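You operate a simulated robot arm through the tools that you are given. There is no shell and no other tool.

You are at the controls of a simulated robot arm. One attempt, no reset.

Task
Push the jar on the long belt up to the exit gate and reject it.
Fine: shut the gate first and open it again after; the jar ends standing in the yellow crate.

The check looks at the end state, three seconds after you hand in, the way a careful person would. Anything else that was tipped, shoved, dropped, spilled or broken makes it a failure.

Robot
A 7-joint arm with a two-finger parallel gripper, fixed in place. Base frame: the origin is at the foot of the arm, x ahead of it, y to its left, z up. Lengths are in mm, angles in degrees, forces in N, time in s.
With the tool pointing down near the work surface it reaches from about 380 to 900 mm from the base axis. Its first joint turns from -143.0 to 143.0 degrees. Payload 3 kg.
The tool frame sits at the grasp point between the pads (the TCP): z along the fingers, y along the line on which they close. The tips reach 30 mm beyond it. The gripper opens to 94 mm. The fingers are 28 mm wide and 10 mm thick; the gripper's body (50 by 96 mm) begins 55 mm behind the TCP.
Orientation is that of the tool frame in the base frame, as a unit quaternion [x, y, z, w]. With the fingers straight down and closing along the base's y, the tool's x points along the base's -x, its y along +y and its z along -z.

Tools
- The arm moves only by the tool move_arm. Its argument "plan" is a list of rows, each a list of 7 numbers: the shift along the tool's x, y, z in mm, then the turn, a rotation vector about the tool's x, y, z in degrees, then the opening, from 0 (shut) to 1 (fully open). In form: [[dx, dy, dz, wx, wy, wz, hand], ...]. A call has 1 to 20 rows; each row shifts and turns the commanded pose from where the row before left it, along the tool's axes as they then stand. A row lasts 0.2 s, in which the tool goes at most 50 mm and 8.6 degrees; a call with a longer step from one row to the next is refused whole, and so is a gripper value outside its range. A pose out of reach is approached as far as the arm can. The call stops where the force on the tool passes 90 N (or 10 N more than at its start, if that is more) or the arm is blocked; 0.2 s more then pass. The fingers move at their own pace (about 72 mm/s each) and stop on an object; they squeeze with about 21 N. The grip force told is the motor's: it shows also when the fingers shut on nothing. Time passes only in rows, and 0.2 s behind the last, so rows that do not move let the fingers close. The reply holds the time, the measured pose of the TCP, the force on the tool along the base axes, the opening and the grip force, in the units named above and with some noise, with the torque about the TCP (base axes, N m) and any sound that the robot's microphone picked up.
- Cameras (640 x 400 px; columns grow to the right, rows downward): "scene" is fixed at [218, -646.2, 1482.7]; the picture's right is [0.72, -0.69, 0.00], its down [-0.27, -0.28, -0.92] and it looks along [0.64, 0.67, -0.39] (base axes); focal length 311 px, centre (320, 200). "wrist" rides on the gripper at [76, 14, -103] in the tool frame; the picture's right is [-0.18, 0.98, 0.00], its down [-0.75, -0.14, -0.64] and it looks along [-0.63, -0.12, 0.77] (tool axes); focal length 243 px, centre (320, 200). There is no depth. A picture from a camera that has moved, and an enlarged one, comes with that camera's place and axes in the base frame and with its lens. The place of the scene camera against the robot may be out by one fixed shift of up to 25 mm in any direction.
- grab_frame(camera): a new picture of that camera. The clock stands still meanwhile.
- enlarge(camera, box): a new picture of the part [left, top, right, bottom] of that camera's present view, enlarged. The clock stands still meanwhile.
- finish_job(): hands the job in; it is judged then, once.

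Nothing tells you positions but the pictures and the camera data. Unless the task says otherwise, let go and move clear before handing in.

The tools are called after "Emit:" as a command line: name --pt "numbers of a row" for each row, then --argument value for the rest, lists and objects as JSON in quotes. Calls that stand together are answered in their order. move_arm: Moves the arm, as the interface text tells. Its arguments: {"type":"object","properties":{"plan":{"type":"array"}},"required":["plan"]} The other tools are called the same way: grab_frame (camera) takes a picture; enlarge (camera, box) takes an enlarged picture of a part of a camera's view; finish_job () hands the job in.

At the start:

```text
clock: 0.0
tool_pos: [516.4, 187.6, 1208.9]
orientation: [0.0, 1.0, 0.0, -0.001]
contact_force: [0.5, -0.5, 0.4]
torque: [-0.01, 0.03, 0.01]
width: 94.2
grasp_force: 0.0
```

scene: 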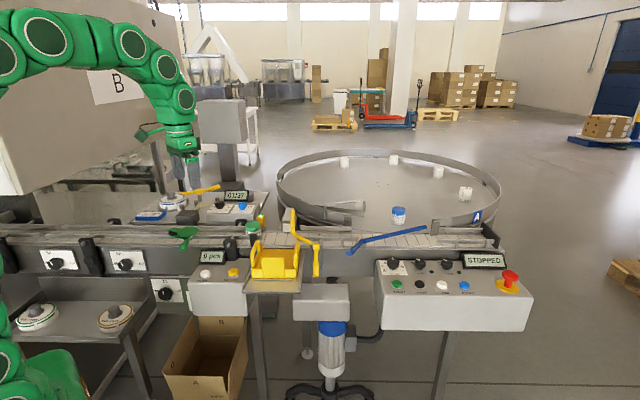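
wrist: 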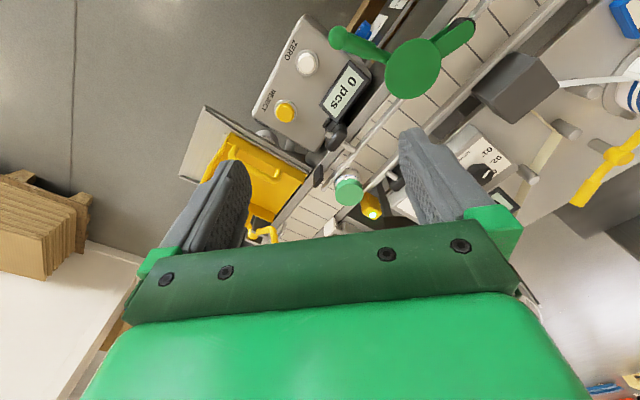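

I see a packing line with a long belt, a jar with a green cap near a yellow crate, and coloured gate handles. I'll enlarge several regions before moving.

Emit:
enlarge --camera "scene" --box '[140, 160, 350, 310]'

Emit:
enlarge --camera "scene" --box '[230, 190, 350, 290]'

Emit:
enlarge --camera "scene" --box '[340, 190, 540, 330]'

Emit:
enlarge --camera "wrist" --box '[180, 0, 640, 250]'

Emit:
enlarge --camera "scene" --box '[0, 160, 200, 340]'

```text
2.67 times, centred on (245, 235) of scene
camera zoom: at [218.0, -646.2, 1482.7], right [0.72, -0.69, 0.0], down [-0.27, -0.28, -0.92], along [0.64, 0.67, -0.39], focal length 828 px, centre (520, 107)
```

zoom: 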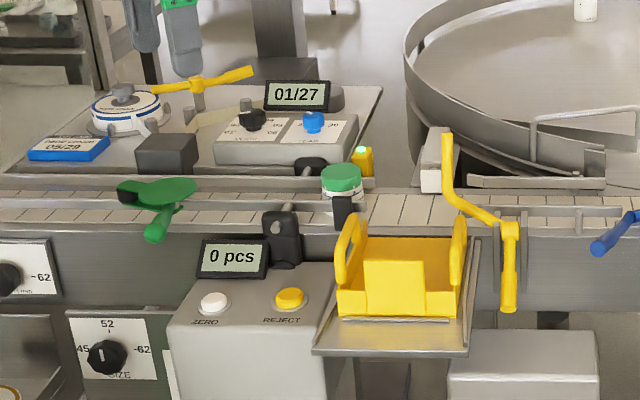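

```text
4.00 times, centred on (290, 240) of scene
camera zoom: at [218.0, -646.2, 1482.7], right [0.72, -0.69, 0.0], down [-0.27, -0.28, -0.92], along [0.64, 0.67, -0.39], focal length 1243 px, centre (440, 40)
```

zoom: 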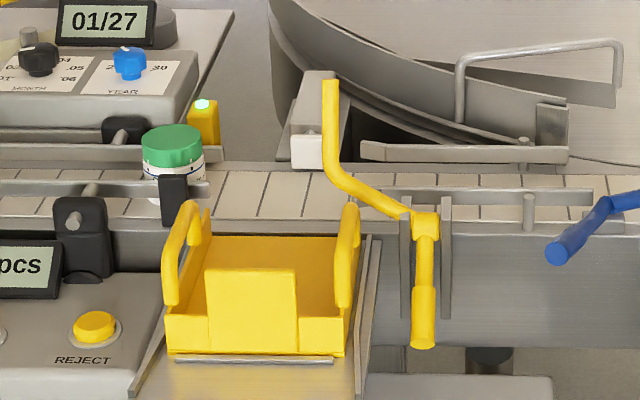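

```text
2.86 times, centred on (440, 260) of scene
camera zoom: at [218.0, -646.2, 1482.7], right [0.72, -0.69, 0.0], down [-0.27, -0.28, -0.92], along [0.64, 0.67, -0.39], focal length 888 px, centre (-23, 29)
```

zoom: 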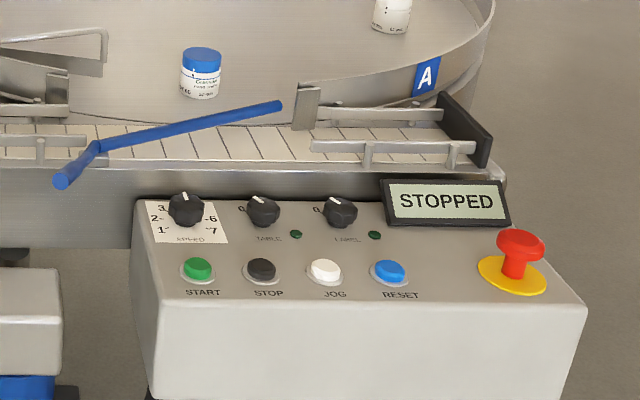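

```text
1.39 times, centred on (410, 125) of wrist
camera zoom: at [439.8, 201.6, 1310.5], right [0.18, 0.98, 0.0], down [0.75, -0.14, 0.64], along [0.63, -0.12, -0.77], focal length 338 px, centre (195, 304)
```

zoom: 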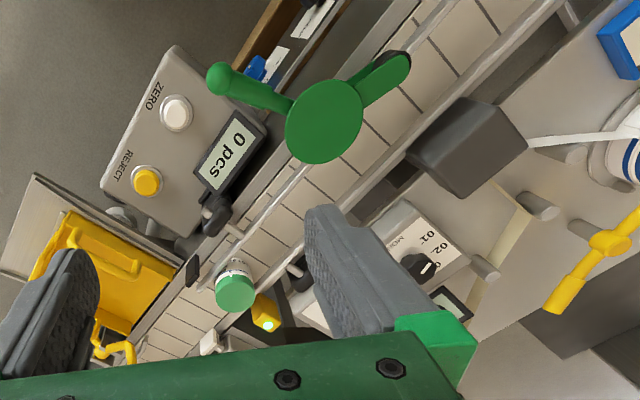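

```text
2.22 times, centred on (100, 250) of scene
camera zoom: at [218.0, -646.2, 1482.7], right [0.72, -0.69, 0.0], down [-0.27, -0.28, -0.92], along [0.64, 0.67, -0.39], focal length 690 px, centre (809, 89)
```

zoom: 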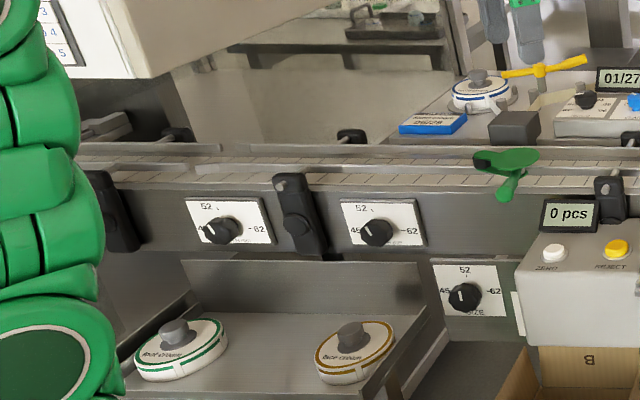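

The jar (green cap) appears to sit near base (712, 203, 970), and the belt runs along about [0.71, -0.71]. The yellow lever is downstream by the crate. I'll move the wrist camera there, staying high, for a better look.

Emit:
move_arm --pt "-26 -32 0 0 0 0 0" --pt "-26 -32 0 0 0 0 0" --pt "-26 -32 0 0 0 0 0" --pt "-26 -32 0 0 0 0 0" --pt "0 0 0 0 0 0 0" --pt "0 0 0 0 0 0 0"

Emit:
grab_frame --camera "wrist"

Emit:
enlarge --camera "wrist" --box '[120, 0, 520, 250]'

```text
clock: 1.4
tool_pos: [621.9, 60.0, 1205.7]
orientation: [-0.001, 1.0, 0.0, -0.001]
contact_force: [-0.3, 0.6, -1.0]
torque: [0.01, -0.02, 0.01]
width: 0.0
grasp_force: 21.5
```

```text
taken
camera wrist: at [545.1, 73.3, 1308.1], right [0.18, 0.98, 0.0], down [0.75, -0.14, 0.64], along [0.63, -0.12, -0.77], focal length 243 px, centre (320, 200)
```

wrist: 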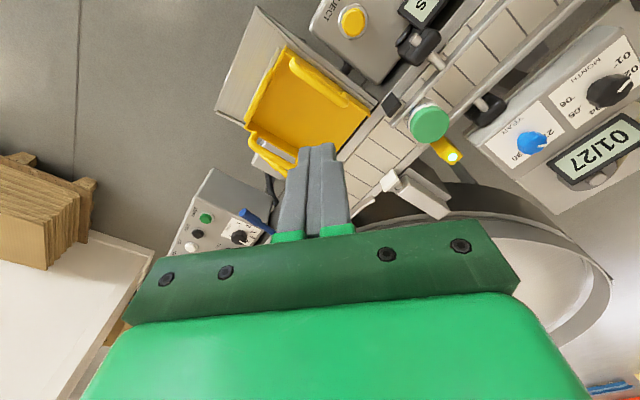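

```text
1.60 times, centred on (320, 125) of wrist
camera zoom: at [545.1, 73.3, 1308.1], right [0.18, 0.98, 0.0], down [0.75, -0.14, 0.64], along [0.63, -0.12, -0.77], focal length 388 px, centre (320, 320)
```

zoom: 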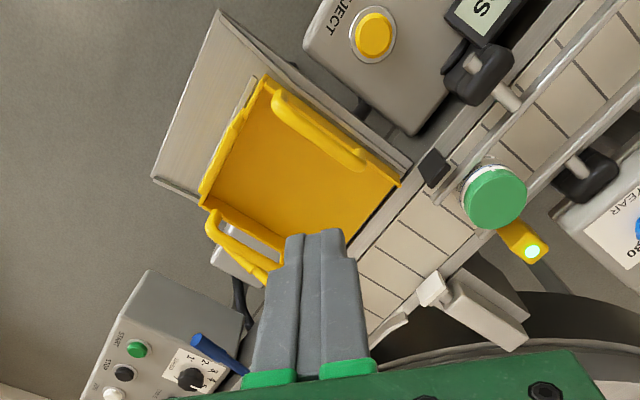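

The jar's cap top triangulates consistently to about (713, 203, 963). The crate is open toward the belt, with a white-headed pusher opposite it. The fingers hide the yellow gate, so I'll move further out to see it.

Emit:
move_arm --pt "-30 -10 0 0 0 0 0" --pt "-30 -10 0 0 0 0 0" --pt "-30 -10 0 0 0 0 0" --pt "-30 -10 0 0 0 0 0" --pt "0 0 0 0 0 0 0" --pt "0 0 0 0 0 0 0"

Emit:
grab_frame --camera "wrist"

Emit:
enlarge --camera "wrist" --box '[160, 0, 480, 200]'

Emit:
grab_frame --camera "scene"

```text
clock: 2.8
tool_pos: [741.8, 19.9, 1208.5]
orientation: [-0.001, 1.0, 0.0, 0.0]
contact_force: [0.1, -1.1, -0.3]
torque: [-0.01, -0.01, 0.03]
width: 0.0
grasp_force: 20.9
```

```text
taken
camera wrist: at [665.6, 34.0, 1311.1], right [0.18, 0.98, 0.0], down [0.75, -0.14, 0.64], along [0.63, -0.12, -0.77], focal length 243 px, centre (320, 200)
```

wrist: 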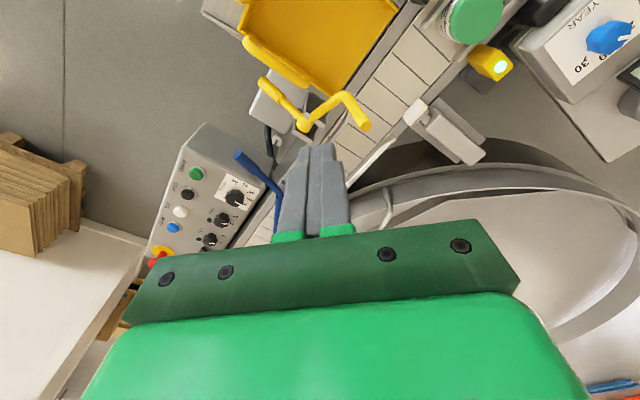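

```text
2.00 times, centred on (320, 100) of wrist
camera zoom: at [665.6, 34.0, 1311.1], right [0.18, 0.98, 0.0], down [0.75, -0.14, 0.64], along [0.63, -0.12, -0.77], focal length 485 px, centre (320, 400)
```

zoom: 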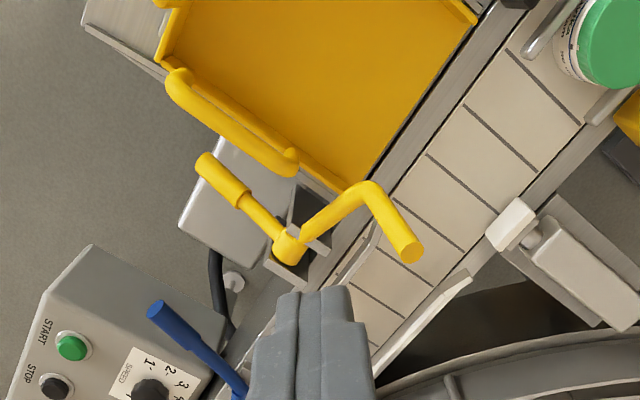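

```text
taken
```

scene: 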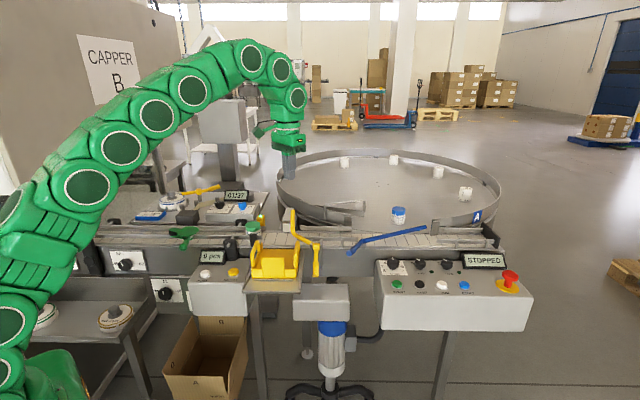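

The yellow lever is a crank gate: the hub is on the near side of the belt, its bar currently stands up (open), and its handle points outward. I'll take another view with some baseline to triangulate it.

Emit:
move_arm --pt "0 30 0 0 0 0 0" --pt "0 30 0 0 0 0 0" --pt "0 30 0 0 0 0 0" --pt "0 30 0 0 0 0 0" --pt "0 0 0 0 0 0 0" --pt "0 0 0 0 0 0 0"

Emit:
enlarge --camera "wrist" --box '[100, 0, 420, 200]'

Emit:
grab_frame --camera "wrist"

```text
clock: 4.2
tool_pos: [741.8, 143.5, 1209.5]
orientation: [0.0, 1.0, 0.0, -0.001]
contact_force: [-0.2, 0.5, 1.0]
torque: [-0.01, -0.01, 0.0]
width: 0.0
grasp_force: 20.7
```

```text
2.00 times, centred on (260, 100) of wrist
camera zoom: at [665.1, 156.4, 1311.5], right [0.18, 0.98, 0.0], down [0.75, -0.14, 0.64], along [0.63, -0.12, -0.77], focal length 485 px, centre (440, 400)
```

zoom: 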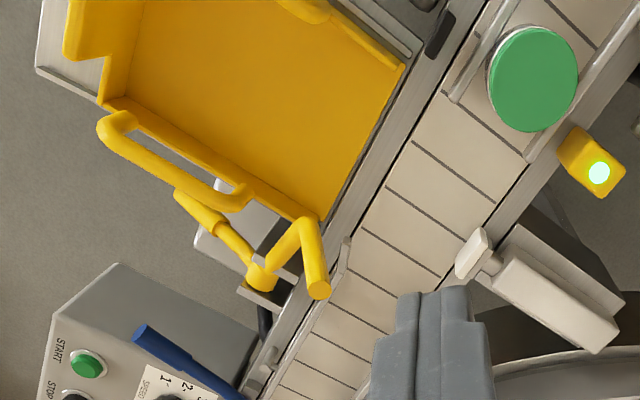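

```text
taken
camera wrist: at [665.1, 156.4, 1311.5], right [0.18, 0.98, 0.0], down [0.75, -0.14, 0.64], along [0.63, -0.12, -0.77], focal length 243 px, centre (320, 200)
```

wrist: 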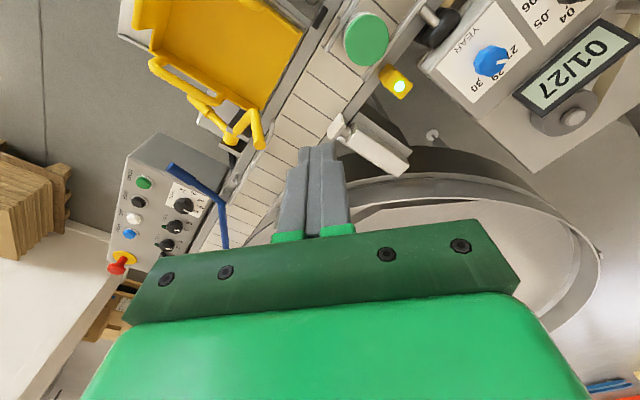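

I've triangulated the gate hub at about (811, -20, 942) and the raised bar tip at about (781, 63, 1056). The bar swings down across the belt about an axis parallel to the belt, right next to the pusher. I'll turn the tool 45° so it lines up with the belt, then look at the bar from the upstream side.

Emit:
move_arm --pt "0 0 0 0 0 7.5 0" --pt "0 0 0 0 0 7.5 0" --pt "0 0 0 0 0 7.5 0" --pt "0 0 0 0 0 7.5 0" --pt "0 0 0 0 0 7.5 0" --pt "0 0 0 0 0 7.5 0" --pt "0 -30 0 0 0 0 0" --pt "0 -30 0 0 0 0 0" --pt "0 -30 0 0 0 0 0" --pt "-20 0 0 0 0 0 0" --pt "0 0 0 0 0 0 0" --pt "0 0 0 0 0 0 0"

Emit:
grab_frame --camera "wrist"

Emit:
enlarge --camera "wrist" --box '[160, 0, 480, 200]'

```text
clock: 6.8
tool_pos: [689.9, 62.1, 1208.5]
orientation: [0.383, 0.924, 0.0, 0.0]
contact_force: [-0.3, -0.4, 0.8]
torque: [0.02, 0.02, -0.03]
width: 0.2
grasp_force: 20.9
```

```text
taken
camera wrist: at [646.7, 124.2, 1310.8], right [0.82, 0.57, 0.0], down [0.43, -0.63, 0.64], along [0.36, -0.53, -0.77], focal length 243 px, centre (320, 200)
```

wrist: 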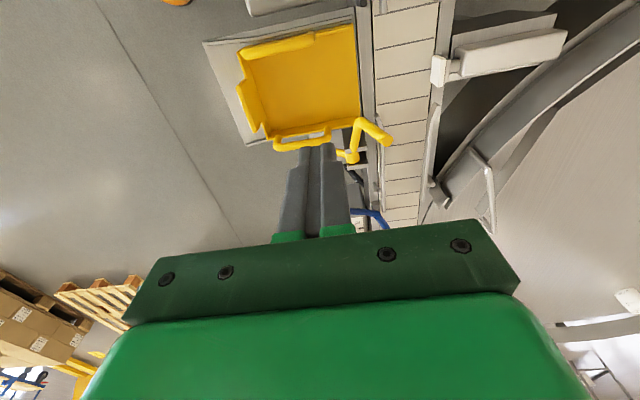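

```text
2.00 times, centred on (320, 100) of wrist
camera zoom: at [646.7, 124.2, 1310.8], right [0.82, 0.57, 0.0], down [0.43, -0.63, 0.64], along [0.36, -0.53, -0.77], focal length 485 px, centre (320, 400)
```

zoom: 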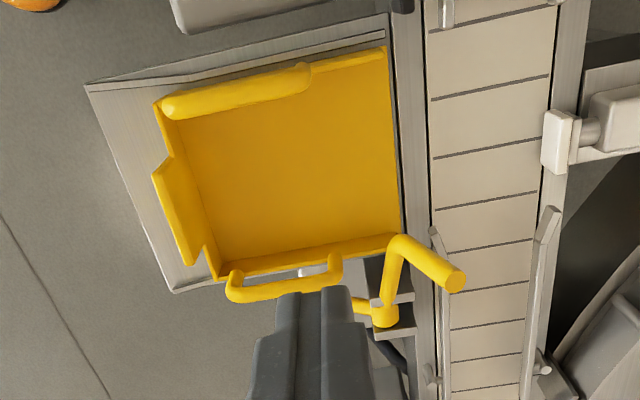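

The view confirms the crate is open toward the belt, the pusher is across from it and the gate bar is raised at its downstream end. I'll lower the closed fingers to the crate side of the bar, ready to push it over.

Emit:
move_arm --pt "-22 2 0 0 0 0 0" --pt "-22 2 0 0 0 0 0" --pt "-20 2 0 0 0 0 0" --pt "0 0 30 0 0 0 0" --pt "0 0 30 0 0 0 0" --pt "0 0 30 0 0 0 0" --pt "0 0 30 0 0 0 0" --pt "0 0 28 0 0 0 0" --pt "0 0 0 0 0 0 0"

Emit:
grab_frame --camera "wrist"

Emit:
enlarge --camera "scene" --box '[210, 170, 370, 290]'

```text
clock: 8.8
tool_pos: [741.0, 20.5, 1059.7]
orientation: [0.383, 0.924, 0.0, 0.0]
contact_force: [0.5, -0.9, -0.7]
torque: [-0.02, -0.02, -0.02]
width: 0.0
grasp_force: 21.3
```

```text
taken
camera wrist: at [696.4, 84.2, 1161.5], right [0.82, 0.57, 0.0], down [0.43, -0.63, 0.64], along [0.36, -0.53, -0.77], focal length 243 px, centre (320, 200)
```

wrist: 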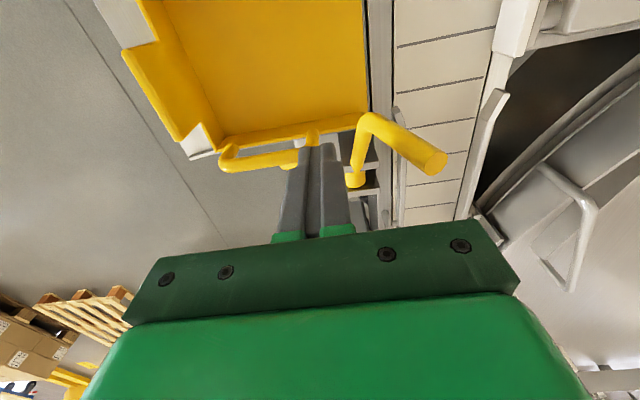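

```text
3.33 times, centred on (290, 230) of scene
camera zoom: at [218.0, -646.2, 1482.7], right [0.72, -0.69, 0.0], down [-0.27, -0.28, -0.92], along [0.64, 0.67, -0.39], focal length 1036 px, centre (420, 100)
```

zoom: 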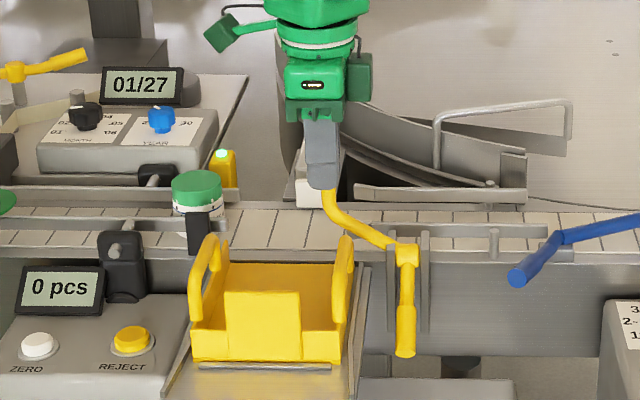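

The fingers are on the crate side of the bar, clear of the crate. I'll push the bar toward the belt along its arc, half way first.

Emit:
move_arm --pt "0 20 0 0 0 0 0" --pt "0 15 0 0 0 0 0" --pt "0 15 0 0 0 0 0" --pt "0 15 4 0 0 0 0" --pt "0 11 9 0 0 0 0" --pt "0 11 9 0 0 0 0" --pt "0 0 0 0 0 0 0"

Emit:
grab_frame --camera "wrist"

Emit:
enlarge --camera "scene" --box '[210, 170, 370, 290]'

```text
clock: 10.4
tool_pos: [802.4, 82.1, 1037.1]
orientation: [0.383, 0.924, 0.0, 0.0]
contact_force: [1.1, -0.4, -0.2]
torque: [-0.02, -0.02, 0.02]
width: 0.0
grasp_force: 21.3
```

```text
taken
camera wrist: at [758.1, 146.0, 1140.0], right [0.82, 0.57, 0.0], down [0.43, -0.63, 0.64], along [0.36, -0.53, -0.77], focal length 243 px, centre (320, 200)
```

wrist: 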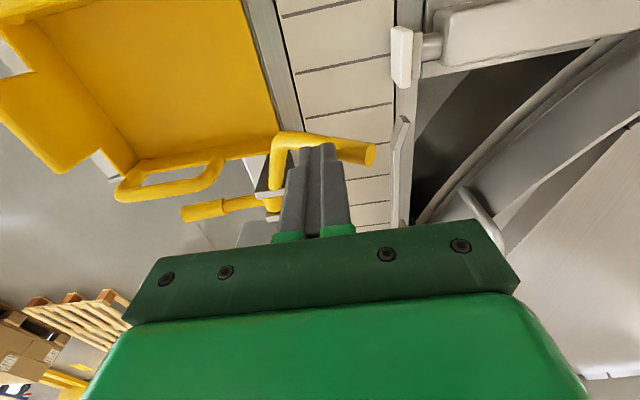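

```text
3.33 times, centred on (290, 230) of scene
camera zoom: at [218.0, -646.2, 1482.7], right [0.72, -0.69, 0.0], down [-0.27, -0.28, -0.92], along [0.64, 0.67, -0.39], focal length 1036 px, centre (420, 100)
```

zoom: 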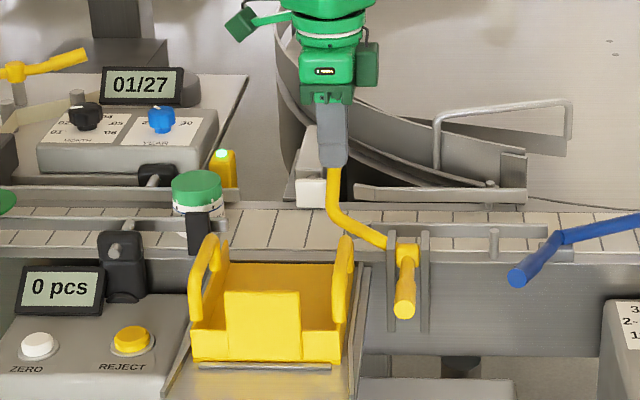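

The bar is swinging over with very little force. I'll continue down the arc.

Emit:
move_arm --pt "0 9 11 0 0 0 0" --pt "0 8 11 0 0 0 0" --pt "0 5 11 0 0 0 0" --pt "0 3 10 0 0 0 0" --pt "0 1 6 0 0 0 0" --pt "0 0 0 0 0 0 0"

Emit:
grab_frame --camera "wrist"

Emit:
enlarge --camera "scene" --box '[230, 190, 350, 290]'

```text
clock: 11.8
tool_pos: [820.0, 99.9, 989.2]
orientation: [0.383, 0.924, 0.0, 0.001]
contact_force: [-0.4, 0.0, 0.1]
torque: [-0.01, 0.03, -0.01]
width: 0.0
grasp_force: 20.6
```

```text
taken
camera wrist: at [776.5, 163.6, 1091.0], right [0.82, 0.57, 0.0], down [0.43, -0.63, 0.64], along [0.36, -0.53, -0.77], focal length 243 px, centre (320, 200)
```

wrist: 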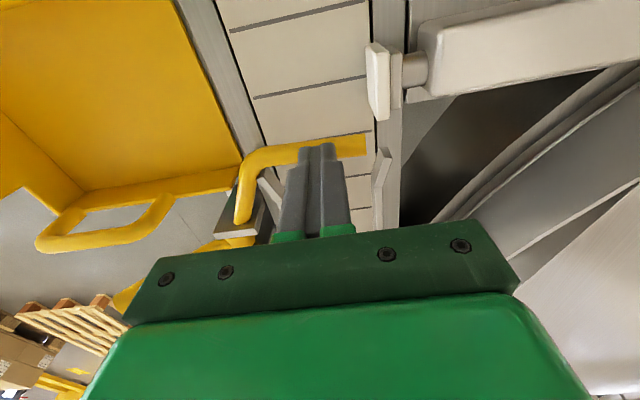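

```text
4.00 times, centred on (290, 240) of scene
camera zoom: at [218.0, -646.2, 1482.7], right [0.72, -0.69, 0.0], down [-0.27, -0.28, -0.92], along [0.64, 0.67, -0.39], focal length 1243 px, centre (440, 40)
```

zoom: 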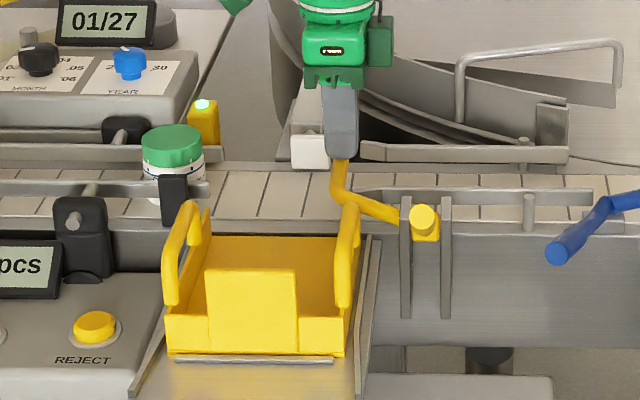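

The bar is nearly horizontal across the belt. I'll ease it down in small steps until it meets its stop.

Emit:
move_arm --pt "0 0 4 0 0 0 0" --pt "0 0 4 0 0 0 0" --pt "0 0 0 0 0 0 0"

Emit:
grab_frame --camera "wrist"

Emit:
enlarge --camera "scene" --box '[230, 190, 350, 290]'

```text
clock: 12.6
tool_pos: [822.2, 100.5, 980.4]
orientation: [0.382, 0.924, 0.0, 0.001]
contact_force: [0.1, -0.6, 0.7]
torque: [-0.01, 0.02, -0.01]
width: 0.0
grasp_force: 20.9
```

```text
taken
camera wrist: at [777.0, 164.3, 1083.1], right [0.82, 0.57, 0.0], down [0.43, -0.63, 0.64], along [0.36, -0.53, -0.77], focal length 243 px, centre (320, 200)
```

wrist: 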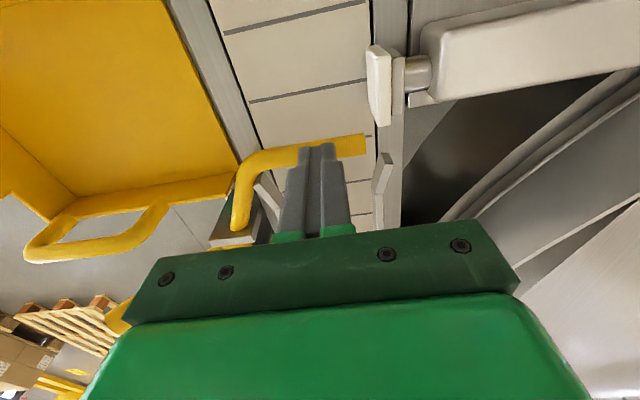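

```text
4.00 times, centred on (290, 240) of scene
camera zoom: at [218.0, -646.2, 1482.7], right [0.72, -0.69, 0.0], down [-0.27, -0.28, -0.92], along [0.64, 0.67, -0.39], focal length 1243 px, centre (440, 40)
```

zoom: 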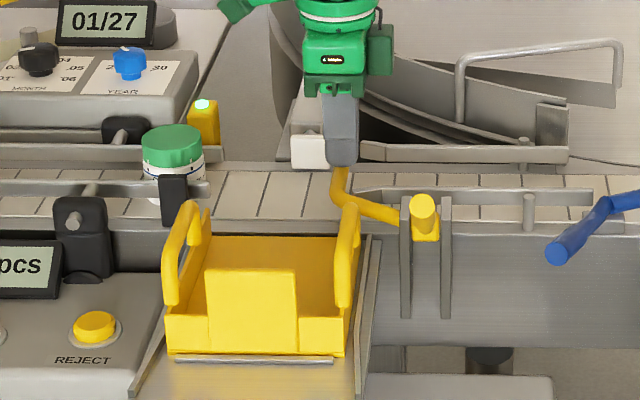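

Still moving freely with no stop felt. I'll go down a bit more.

Emit:
move_arm --pt "0 0 2 0 0 0 0" --pt "0 0 2 0 0 0 0" --pt "0 0 2 0 0 0 0" --pt "0 0 0 0 0 0 0"

Emit:
grab_frame --camera "wrist"

Emit:
enlarge --camera "scene" --box '[230, 190, 350, 290]'

```text
clock: 13.6
tool_pos: [822.2, 100.2, 977.6]
orientation: [0.382, 0.924, 0.001, 0.001]
contact_force: [-0.4, -6.7, 50.7]
torque: [-0.29, 0.15, 0.27]
width: 0.1
grasp_force: 21.0
```

```text
taken
camera wrist: at [776.5, 164.4, 1080.0], right [0.82, 0.57, 0.0], down [0.43, -0.63, 0.64], along [0.37, -0.53, -0.76], focal length 243 px, centre (320, 200)
```

wrist: 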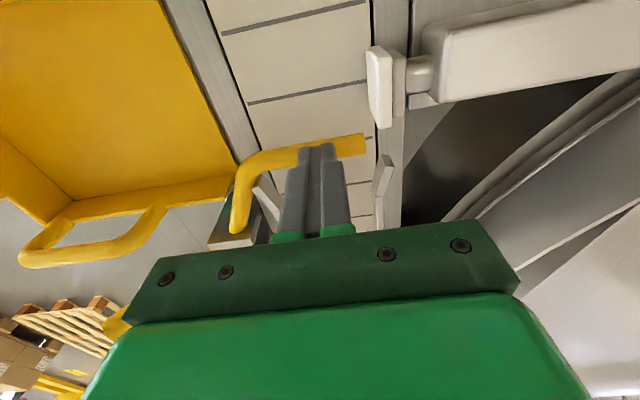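

```text
4.00 times, centred on (290, 240) of scene
camera zoom: at [218.0, -646.2, 1482.7], right [0.72, -0.69, 0.0], down [-0.27, -0.28, -0.92], along [0.64, 0.67, -0.39], focal length 1243 px, centre (440, 40)
```

zoom: 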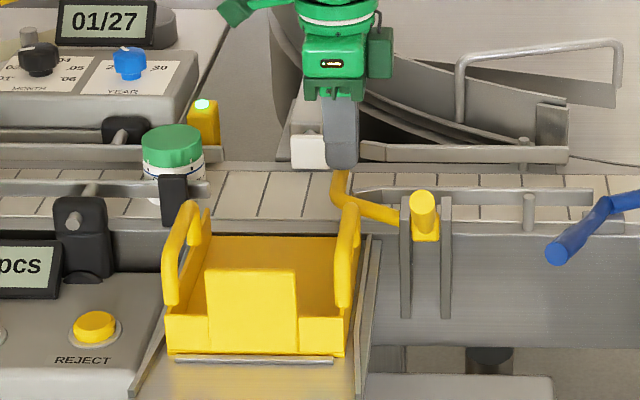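

The stop gave 50 N, so the gate is shut. I'll lift off and move to above and upstream of the jar to look at the channel there.

Emit:
move_arm --pt "0 0 -20 0 0 0 0" --pt "0 0 -45 0 0 0 0" --pt "0 0 -45 0 0 0 0" --pt "0 0 -45 0 0 0 0" --pt "45 0 0 0 0 0 0" --pt "45 0 0 0 0 0 0" --pt "45 0 0 0 0 0 0" --pt "45 0 0 0 0 0 0" --pt "24 -4 0 0 0 0 0" --pt "0 0 0 0 0 0 0" --pt "0 0 0 0 0 0 0"

Emit:
grab_frame --camera "wrist"

Emit:
enlarge --camera "scene" --box '[170, 170, 350, 290]'

Emit:
enlarge --camera "wrist" --box '[160, 0, 480, 200]'

```text
clock: 16.0
tool_pos: [674.9, 243.6, 1129.1]
orientation: [0.382, 0.924, 0.0, 0.0]
contact_force: [0.5, 0.0, -0.2]
torque: [0.02, 0.0, -0.02]
width: 0.1
grasp_force: 21.0
```

```text
taken
camera wrist: at [629.9, 306.5, 1231.7], right [0.82, 0.57, 0.0], down [0.43, -0.63, 0.64], along [0.36, -0.53, -0.77], focal length 243 px, centre (320, 200)
```

wrist: 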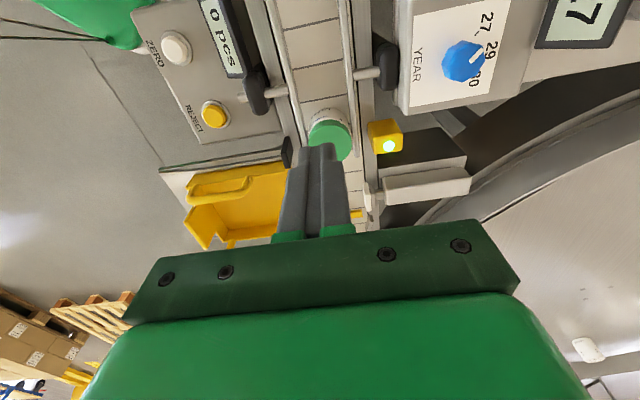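

```text
3.33 times, centred on (260, 230) of scene
camera zoom: at [218.0, -646.2, 1482.7], right [0.72, -0.69, 0.0], down [-0.27, -0.28, -0.92], along [0.64, 0.67, -0.39], focal length 1036 px, centre (520, 100)
```

zoom: 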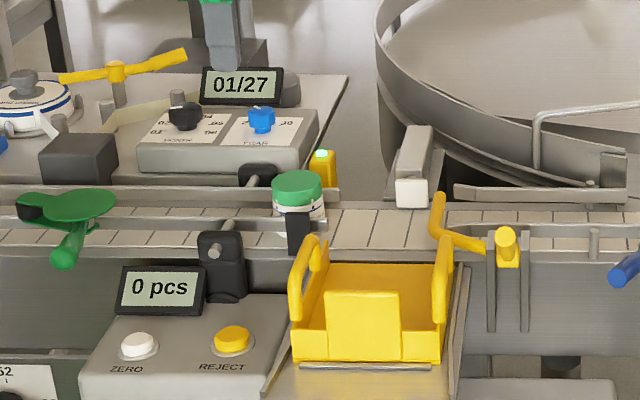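

```text
2.00 times, centred on (320, 100) of wrist
camera zoom: at [629.9, 306.5, 1231.7], right [0.82, 0.57, 0.0], down [0.43, -0.63, 0.64], along [0.36, -0.53, -0.77], focal length 485 px, centre (320, 400)
```

zoom: 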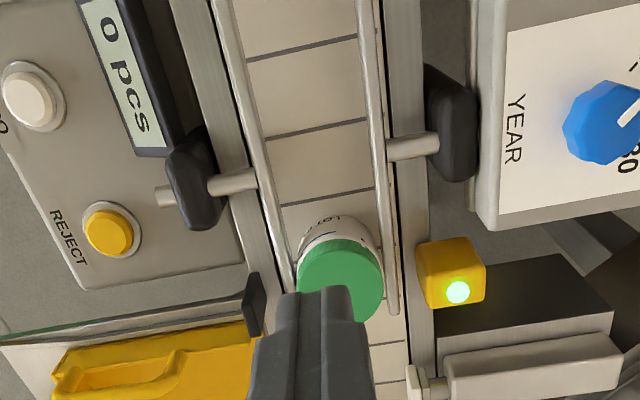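

The gate stays shut. The jar is between two guide rails. The posts and the photo-eye (tops below about 975) leave room for the gripper body, so I'll lower the closed fingers into the channel just behind the jar.

Emit:
move_arm --pt "0 -1.5 45 0 0 0 0" --pt "0 0 45 0 0 0 0" --pt "0 0 40 0 0 0 0" --pt "0 0 20 0 0 0 0" --pt "0 0 10 0 0 0 0" --pt "0 0 9 0 0 0 0" --pt "0 0 0 0 0 0 0"

Emit:
enlarge --camera "wrist" --box '[160, 0, 480, 200]'

Emit:
enlarge --camera "scene" --box '[170, 170, 350, 290]'

```text
clock: 17.6
tool_pos: [671.6, 241.7, 961.7]
orientation: [0.382, 0.924, 0.0, 0.001]
contact_force: [0.1, 0.4, 0.8]
torque: [-0.03, 0.0, 0.01]
width: 0.0
grasp_force: 21.2
```

```text
2.00 times, centred on (320, 100) of wrist
camera zoom: at [627.7, 304.7, 1064.0], right [0.82, 0.57, 0.0], down [0.43, -0.63, 0.64], along [0.36, -0.53, -0.77], focal length 485 px, centre (320, 400)
```

zoom: 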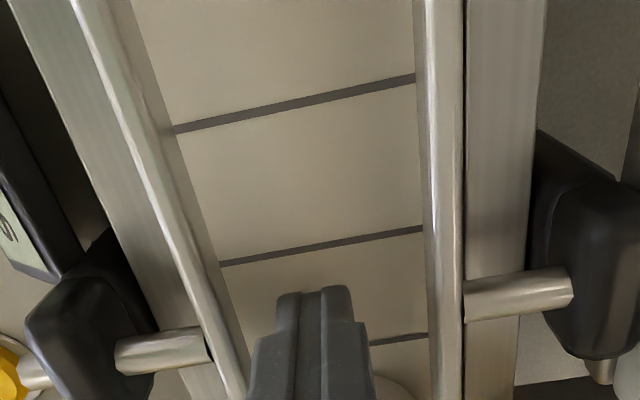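

```text
3.33 times, centred on (260, 230) of scene
camera zoom: at [218.0, -646.2, 1482.7], right [0.72, -0.69, 0.0], down [-0.27, -0.28, -0.92], along [0.64, 0.67, -0.39], focal length 1036 px, centre (520, 100)
```

zoom: 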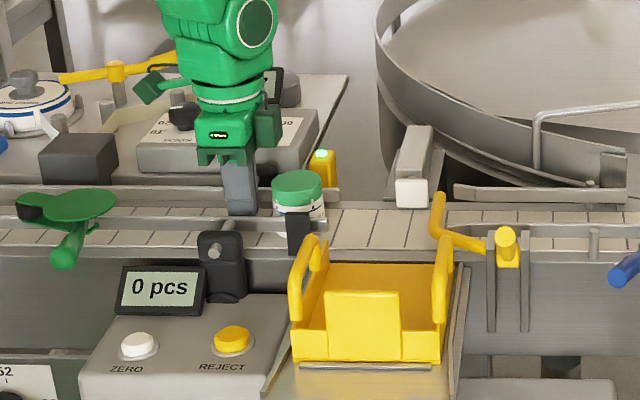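

The fingers are centred in the channel about 15 mm behind the jar. I'll push it slowly downstream toward the gate.

Emit:
move_arm --pt "-8 1 0 0 0 0 0" --pt "-7 0 0 0 0 0 0" --pt "-7 0 0 0 0 0 0" --pt "-8 0 0 0 0 0 0" --pt "-8 0 0 0 0 0 0" --pt "-8 0 0 0 0 0 0" --pt "-8 0 0 0 0 0 0" --pt "-8 0 0 0 0 0 0" --pt "-8 0 0 0 0 0 0" --pt "-8 0 0 0 0 0 0" --pt "-8 0 0 0 0 0 0" --pt "0 0 0 0 0 0 0"

Emit:
grab_frame --camera "wrist"

Emit:
enlarge --camera "scene" --box '[210, 170, 370, 290]'

```text
clock: 20.2
tool_pos: [733.0, 182.1, 960.9]
orientation: [0.382, 0.924, 0.0, 0.0]
contact_force: [-0.1, 0.2, 0.5]
torque: [0.01, -0.02, -0.01]
width: 0.0
grasp_force: 21.5
```

```text
taken
camera wrist: at [689.3, 244.8, 1063.2], right [0.82, 0.57, 0.0], down [0.43, -0.63, 0.64], along [0.36, -0.53, -0.77], focal length 243 px, centre (320, 200)
```

wrist: 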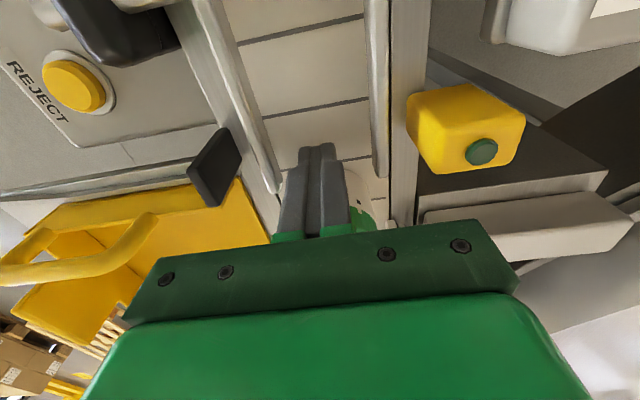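

```text
3.33 times, centred on (290, 230) of scene
camera zoom: at [218.0, -646.2, 1482.7], right [0.72, -0.69, 0.0], down [-0.27, -0.28, -0.92], along [0.64, 0.67, -0.39], focal length 1036 px, centre (420, 100)
```

zoom: 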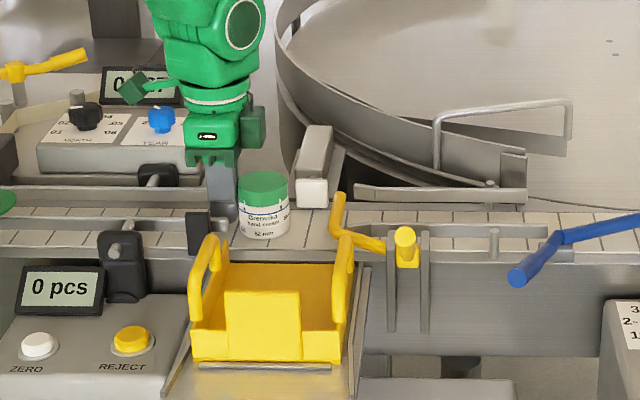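

The jar is upright and has moved cleanly, with about 43 mm left to the gate bar. I'll push on, slowing down near the gate.

Emit:
move_arm --pt "-8 1 0 0 0 0 0" --pt "-8 1 0 0 0 0 0" --pt "-8 0 0 0 0 0 0" --pt "-6 0 0 0 0 0 0" --pt "-5 0 0 0 0 0 0" --pt "0 0 0 0 0 0 0"

Emit:
grab_frame --camera "wrist"

Emit:
enlarge --camera "scene" --box '[240, 190, 340, 270]'

```text
clock: 21.6
tool_pos: [759.6, 158.4, 961.6]
orientation: [0.382, 0.924, 0.0, -0.001]
contact_force: [0.3, -0.1, -0.6]
torque: [0.01, -0.01, -0.02]
width: 0.0
grasp_force: 20.8
```

```text
taken
camera wrist: at [715.7, 221.5, 1063.7], right [0.82, 0.57, 0.0], down [0.43, -0.63, 0.64], along [0.36, -0.53, -0.77], focal length 243 px, centre (320, 200)
```

wrist: 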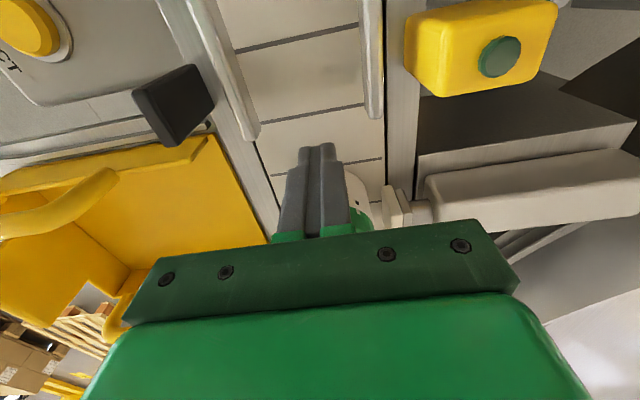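

```text
5.00 times, centred on (290, 230) of scene
camera zoom: at [218.0, -646.2, 1482.7], right [0.72, -0.69, 0.0], down [-0.27, -0.28, -0.92], along [0.64, 0.67, -0.39], focal length 1553 px, centre (470, 50)
```

zoom: 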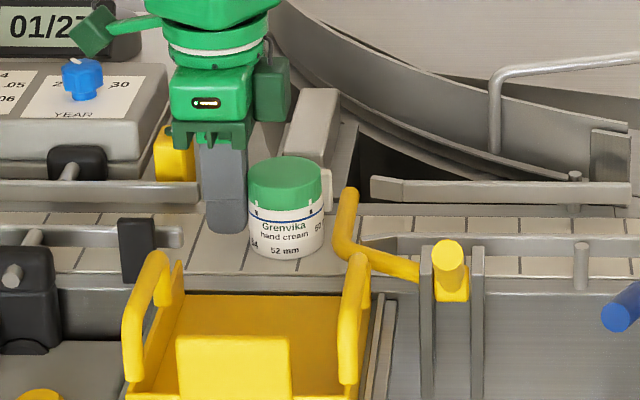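

About 8 mm remain to the bar. I'll creep up until it touches.

Emit:
move_arm --pt "-3 0 0 0 0 0 0" --pt "-2 0 0 0 0 0 0" --pt "-2 0 0 0 0 0 0" --pt "0 0 0 0 0 0 0"

Emit:
enlarge --camera "scene" --box '[250, 200, 330, 260]'

```text
clock: 22.6
tool_pos: [766.8, 153.6, 960.6]
orientation: [0.382, 0.924, -0.001, 0.0]
contact_force: [0.1, 0.4, -1.4]
torque: [0.01, -0.01, 0.01]
width: 0.0
grasp_force: 21.1
```

```text
6.67 times, centred on (290, 230) of scene
camera zoom: at [218.0, -646.2, 1482.7], right [0.72, -0.69, 0.0], down [-0.27, -0.28, -0.92], along [0.64, 0.67, -0.39], focal length 2071 px, centre (520, 0)
```

zoom: 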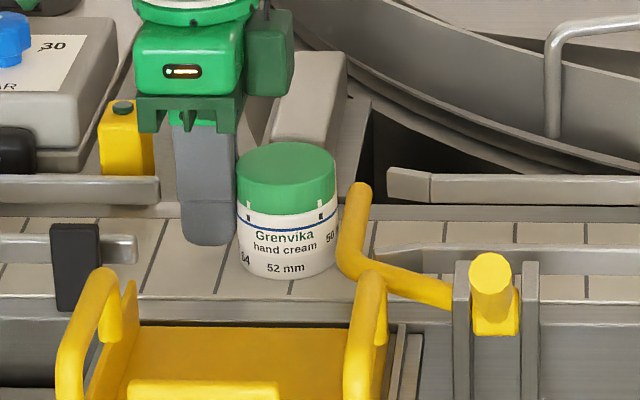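

The jar is practically at the bar. I'll take one or two more tiny nudges to confirm contact.

Emit:
move_arm --pt "-1 0 0 0 0 0 0" --pt "-1 0 0 0 0 0 0" --pt "0 0 0 0 0 0 0"

Emit:
enlarge --camera "scene" --box '[250, 200, 330, 260]'

Emit:
grab_frame --camera "wrist"

```text
clock: 23.4
tool_pos: [766.7, 151.7, 960.8]
orientation: [0.383, 0.924, 0.0, 0.0]
contact_force: [0.5, 0.6, 0.0]
torque: [-0.01, 0.02, -0.01]
width: 0.0
grasp_force: 21.3
```

```text
6.67 times, centred on (290, 230) of scene
camera zoom: at [218.0, -646.2, 1482.7], right [0.72, -0.69, 0.0], down [-0.27, -0.28, -0.92], along [0.64, 0.67, -0.39], focal length 2071 px, centre (520, 0)
```

zoom: 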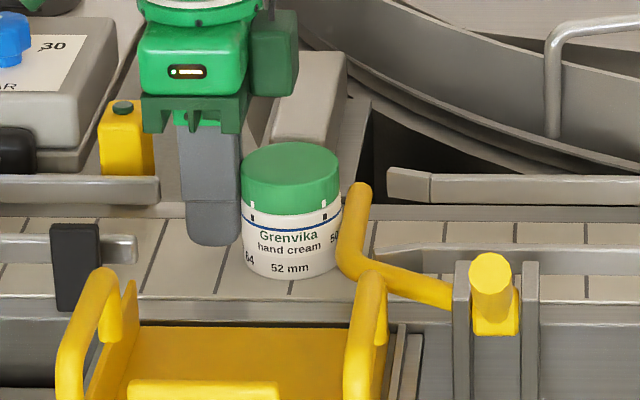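

```text
taken
camera wrist: at [722.4, 215.4, 1063.1], right [0.82, 0.57, 0.0], down [0.43, -0.63, 0.64], along [0.36, -0.53, -0.77], focal length 243 px, centre (320, 200)
```

wrist: 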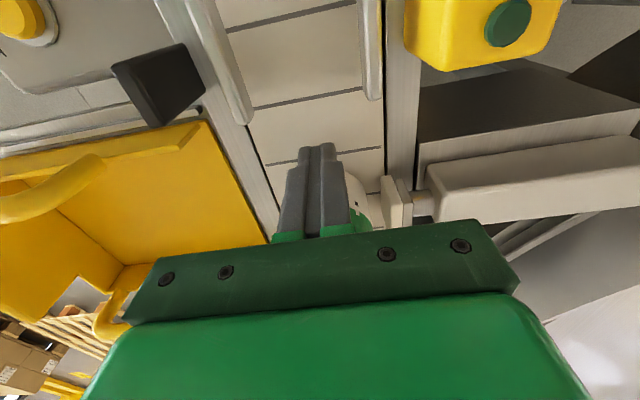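

Emit:
move_arm --pt "-1 0 0 0 0 0 0" --pt "0 0 0 0 0 0 0"

Emit:
enlarge --camera "scene" --box '[250, 200, 330, 260]'

```text
clock: 24.0
tool_pos: [766.7, 152.1, 960.6]
orientation: [0.382, 0.924, 0.0, -0.001]
contact_force: [-7.6, 7.1, -0.3]
torque: [0.14, 0.16, 0.02]
width: 0.0
grasp_force: 21.0
```

```text
6.67 times, centred on (290, 230) of scene
camera zoom: at [218.0, -646.2, 1482.7], right [0.72, -0.69, 0.0], down [-0.27, -0.28, -0.92], along [0.64, 0.67, -0.39], focal length 2071 px, centre (520, 0)
```

zoom: 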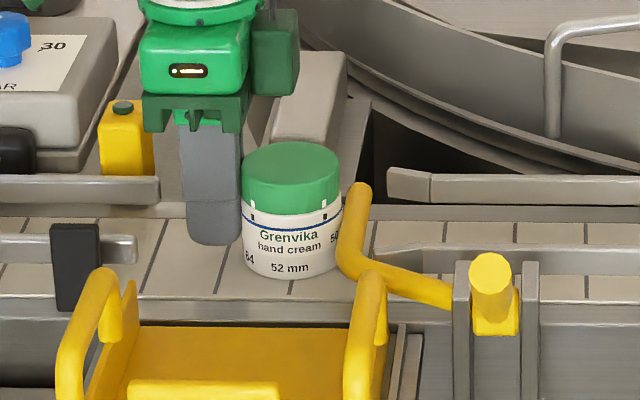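

A contact force of about 10 N confirms the jar is against the gate. I'll back off, rise, and go above the REJECT button.

Emit:
move_arm --pt "10 0 0 0 0 0 0" --pt "10 0 0 0 0 0 0" --pt "0 0 -40 0 0 0 0" --pt "0 0 -40 0 0 0 0" --pt "0 0 -40 0 0 0 0" --pt "20 -40 0 0 0 0 0" --pt "20 -40 0 0 0 0 0" --pt "20 -40 0 0 0 0 0" --pt "25 -40 0 0 0 0 0" --pt "0 0 35 0 0 0 0" --pt "0 0 35 0 0 0 0" --pt "0 0 0 0 0 0 0"

Emit:
grab_frame --camera "wrist"

Emit:
enlarge --camera "scene" --box '[170, 190, 330, 310]'

```text
clock: 26.6
tool_pos: [579.1, 111.8, 1010.1]
orientation: [0.382, 0.924, 0.0, 0.0]
contact_force: [0.0, -1.0, 0.2]
torque: [0.02, 0.03, -0.01]
width: 0.1
grasp_force: 21.3
```

```text
taken
camera wrist: at [535.4, 175.4, 1113.4], right [0.82, 0.57, 0.0], down [0.43, -0.63, 0.64], along [0.36, -0.53, -0.77], focal length 243 px, centre (320, 200)
```

wrist: 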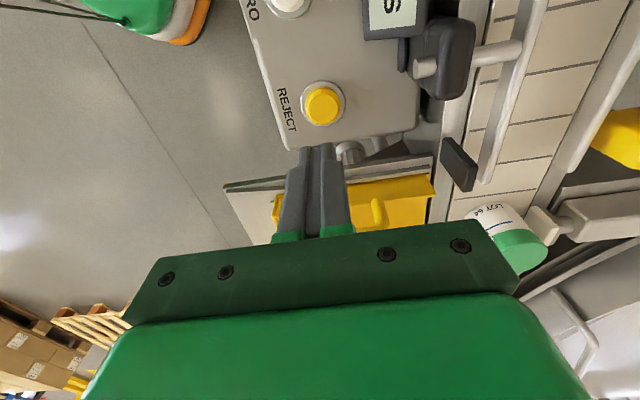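

```text
3.33 times, centred on (250, 250) of scene
camera zoom: at [218.0, -646.2, 1482.7], right [0.72, -0.69, 0.0], down [-0.27, -0.28, -0.92], along [0.64, 0.67, -0.39], focal length 1036 px, centre (553, 33)
```

zoom: 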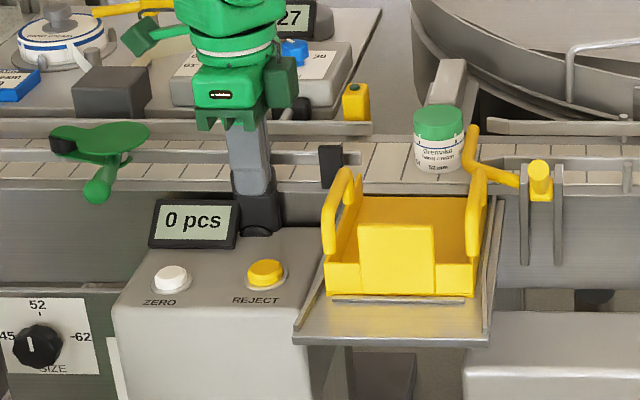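

The tool is over the REJECT button (about (579.5, 113.5, 888)), and the jar stands at the gate in front of the pusher. I'll descend to just above the button.

Emit:
move_arm --pt "1 1.5 20 0 0 0 0" --pt "0 0 25 0 0 0 0" --pt "0 0 20 0 0 0 0" --pt "0 0 15 0 0 0 0" --pt "0 0 0 0 0 0 0"

Emit:
enlarge --camera "wrist" --box '[200, 50, 440, 200]'

Emit:
enlarge --camera "scene" --box '[190, 230, 270, 290]'

```text
clock: 27.8
tool_pos: [580.4, 114.3, 930.0]
orientation: [0.383, 0.924, 0.0, 0.001]
contact_force: [0.2, 0.2, 0.4]
torque: [0.01, 0.04, -0.01]
width: 0.0
grasp_force: 20.9
```

```text
2.67 times, centred on (320, 125) of wrist
camera zoom: at [536.0, 177.7, 1032.1], right [0.82, 0.57, 0.0], down [0.43, -0.63, 0.64], along [0.36, -0.53, -0.77], focal length 647 px, centre (320, 400)
```

zoom: 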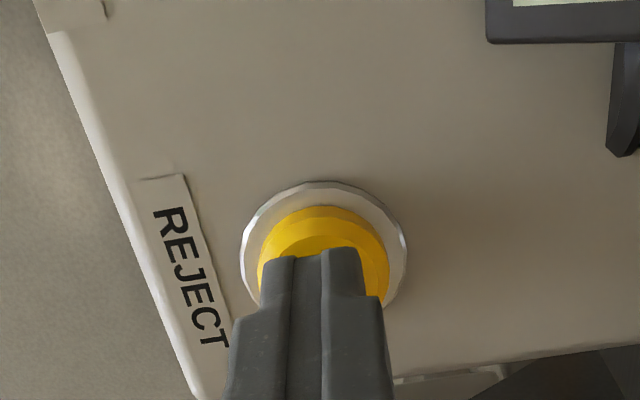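

```text
6.67 times, centred on (230, 260) of scene
camera zoom: at [218.0, -646.2, 1482.7], right [0.72, -0.69, 0.0], down [-0.27, -0.28, -0.92], along [0.64, 0.67, -0.39], focal length 2071 px, centre (920, -200)
```

zoom: 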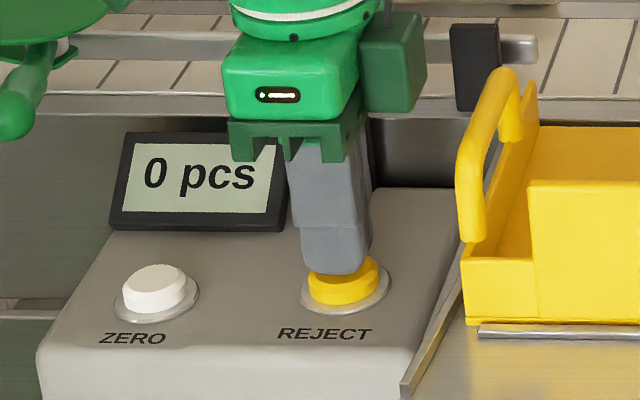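

The fingertips are centred over the button with about 10 mm to go. I'll press it in small steps.

Emit:
move_arm --pt "0 0 5 0 0 0 0" --pt "0 0 3 0 0 0 0" --pt "0 0 2 0 0 0 0" --pt "0 0 2 0 0 0 0"

Emit:
enlarge --camera "scene" --box '[190, 190, 350, 310]'

```text
clock: 28.8
tool_pos: [579.8, 113.4, 917.7]
orientation: [0.382, 0.924, 0.001, 0.001]
contact_force: [-3.8, 2.5, 13.9]
torque: [0.1, 0.15, 0.03]
width: 0.1
grasp_force: 21.0
heard: click
```

```text
3.33 times, centred on (270, 250) of scene
camera zoom: at [218.0, -646.2, 1482.7], right [0.72, -0.69, 0.0], down [-0.27, -0.28, -0.92], along [0.64, 0.67, -0.39], focal length 1036 px, centre (487, 33)
```

zoom: 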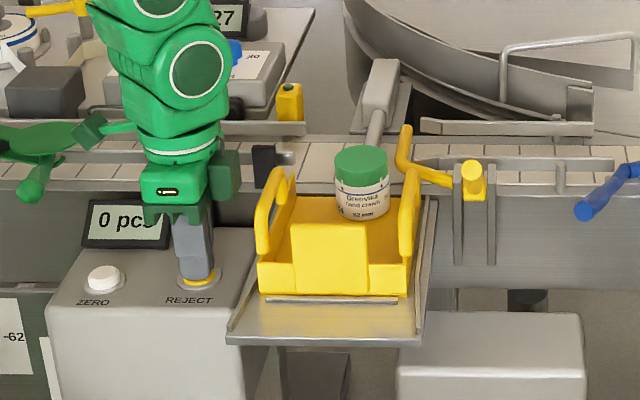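

A click was heard, and the pusher is sliding the jar off the belt into the crate. I'll hold still briefly and watch.

Emit:
move_arm --pt "0 0 0 0 0 0 0" --pt "0 0 0 0 0 0 0"

Emit:
enlarge --camera "scene" --box '[190, 190, 350, 310]'

```text
clock: 29.4
tool_pos: [580.6, 113.5, 919.6]
orientation: [0.382, 0.924, 0.0, -0.001]
contact_force: [-2.4, 3.3, 14.7]
torque: [0.12, 0.08, 0.01]
width: 0.0
grasp_force: 21.1
```

```text
3.33 times, centred on (270, 250) of scene
camera zoom: at [218.0, -646.2, 1482.7], right [0.72, -0.69, 0.0], down [-0.27, -0.28, -0.92], along [0.64, 0.67, -0.39], focal length 1036 px, centre (487, 33)
```

zoom: 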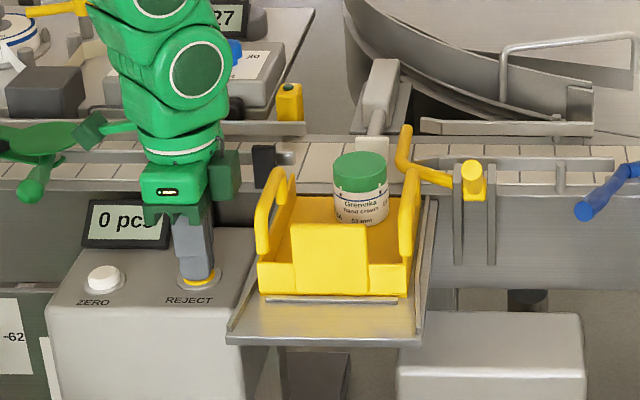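

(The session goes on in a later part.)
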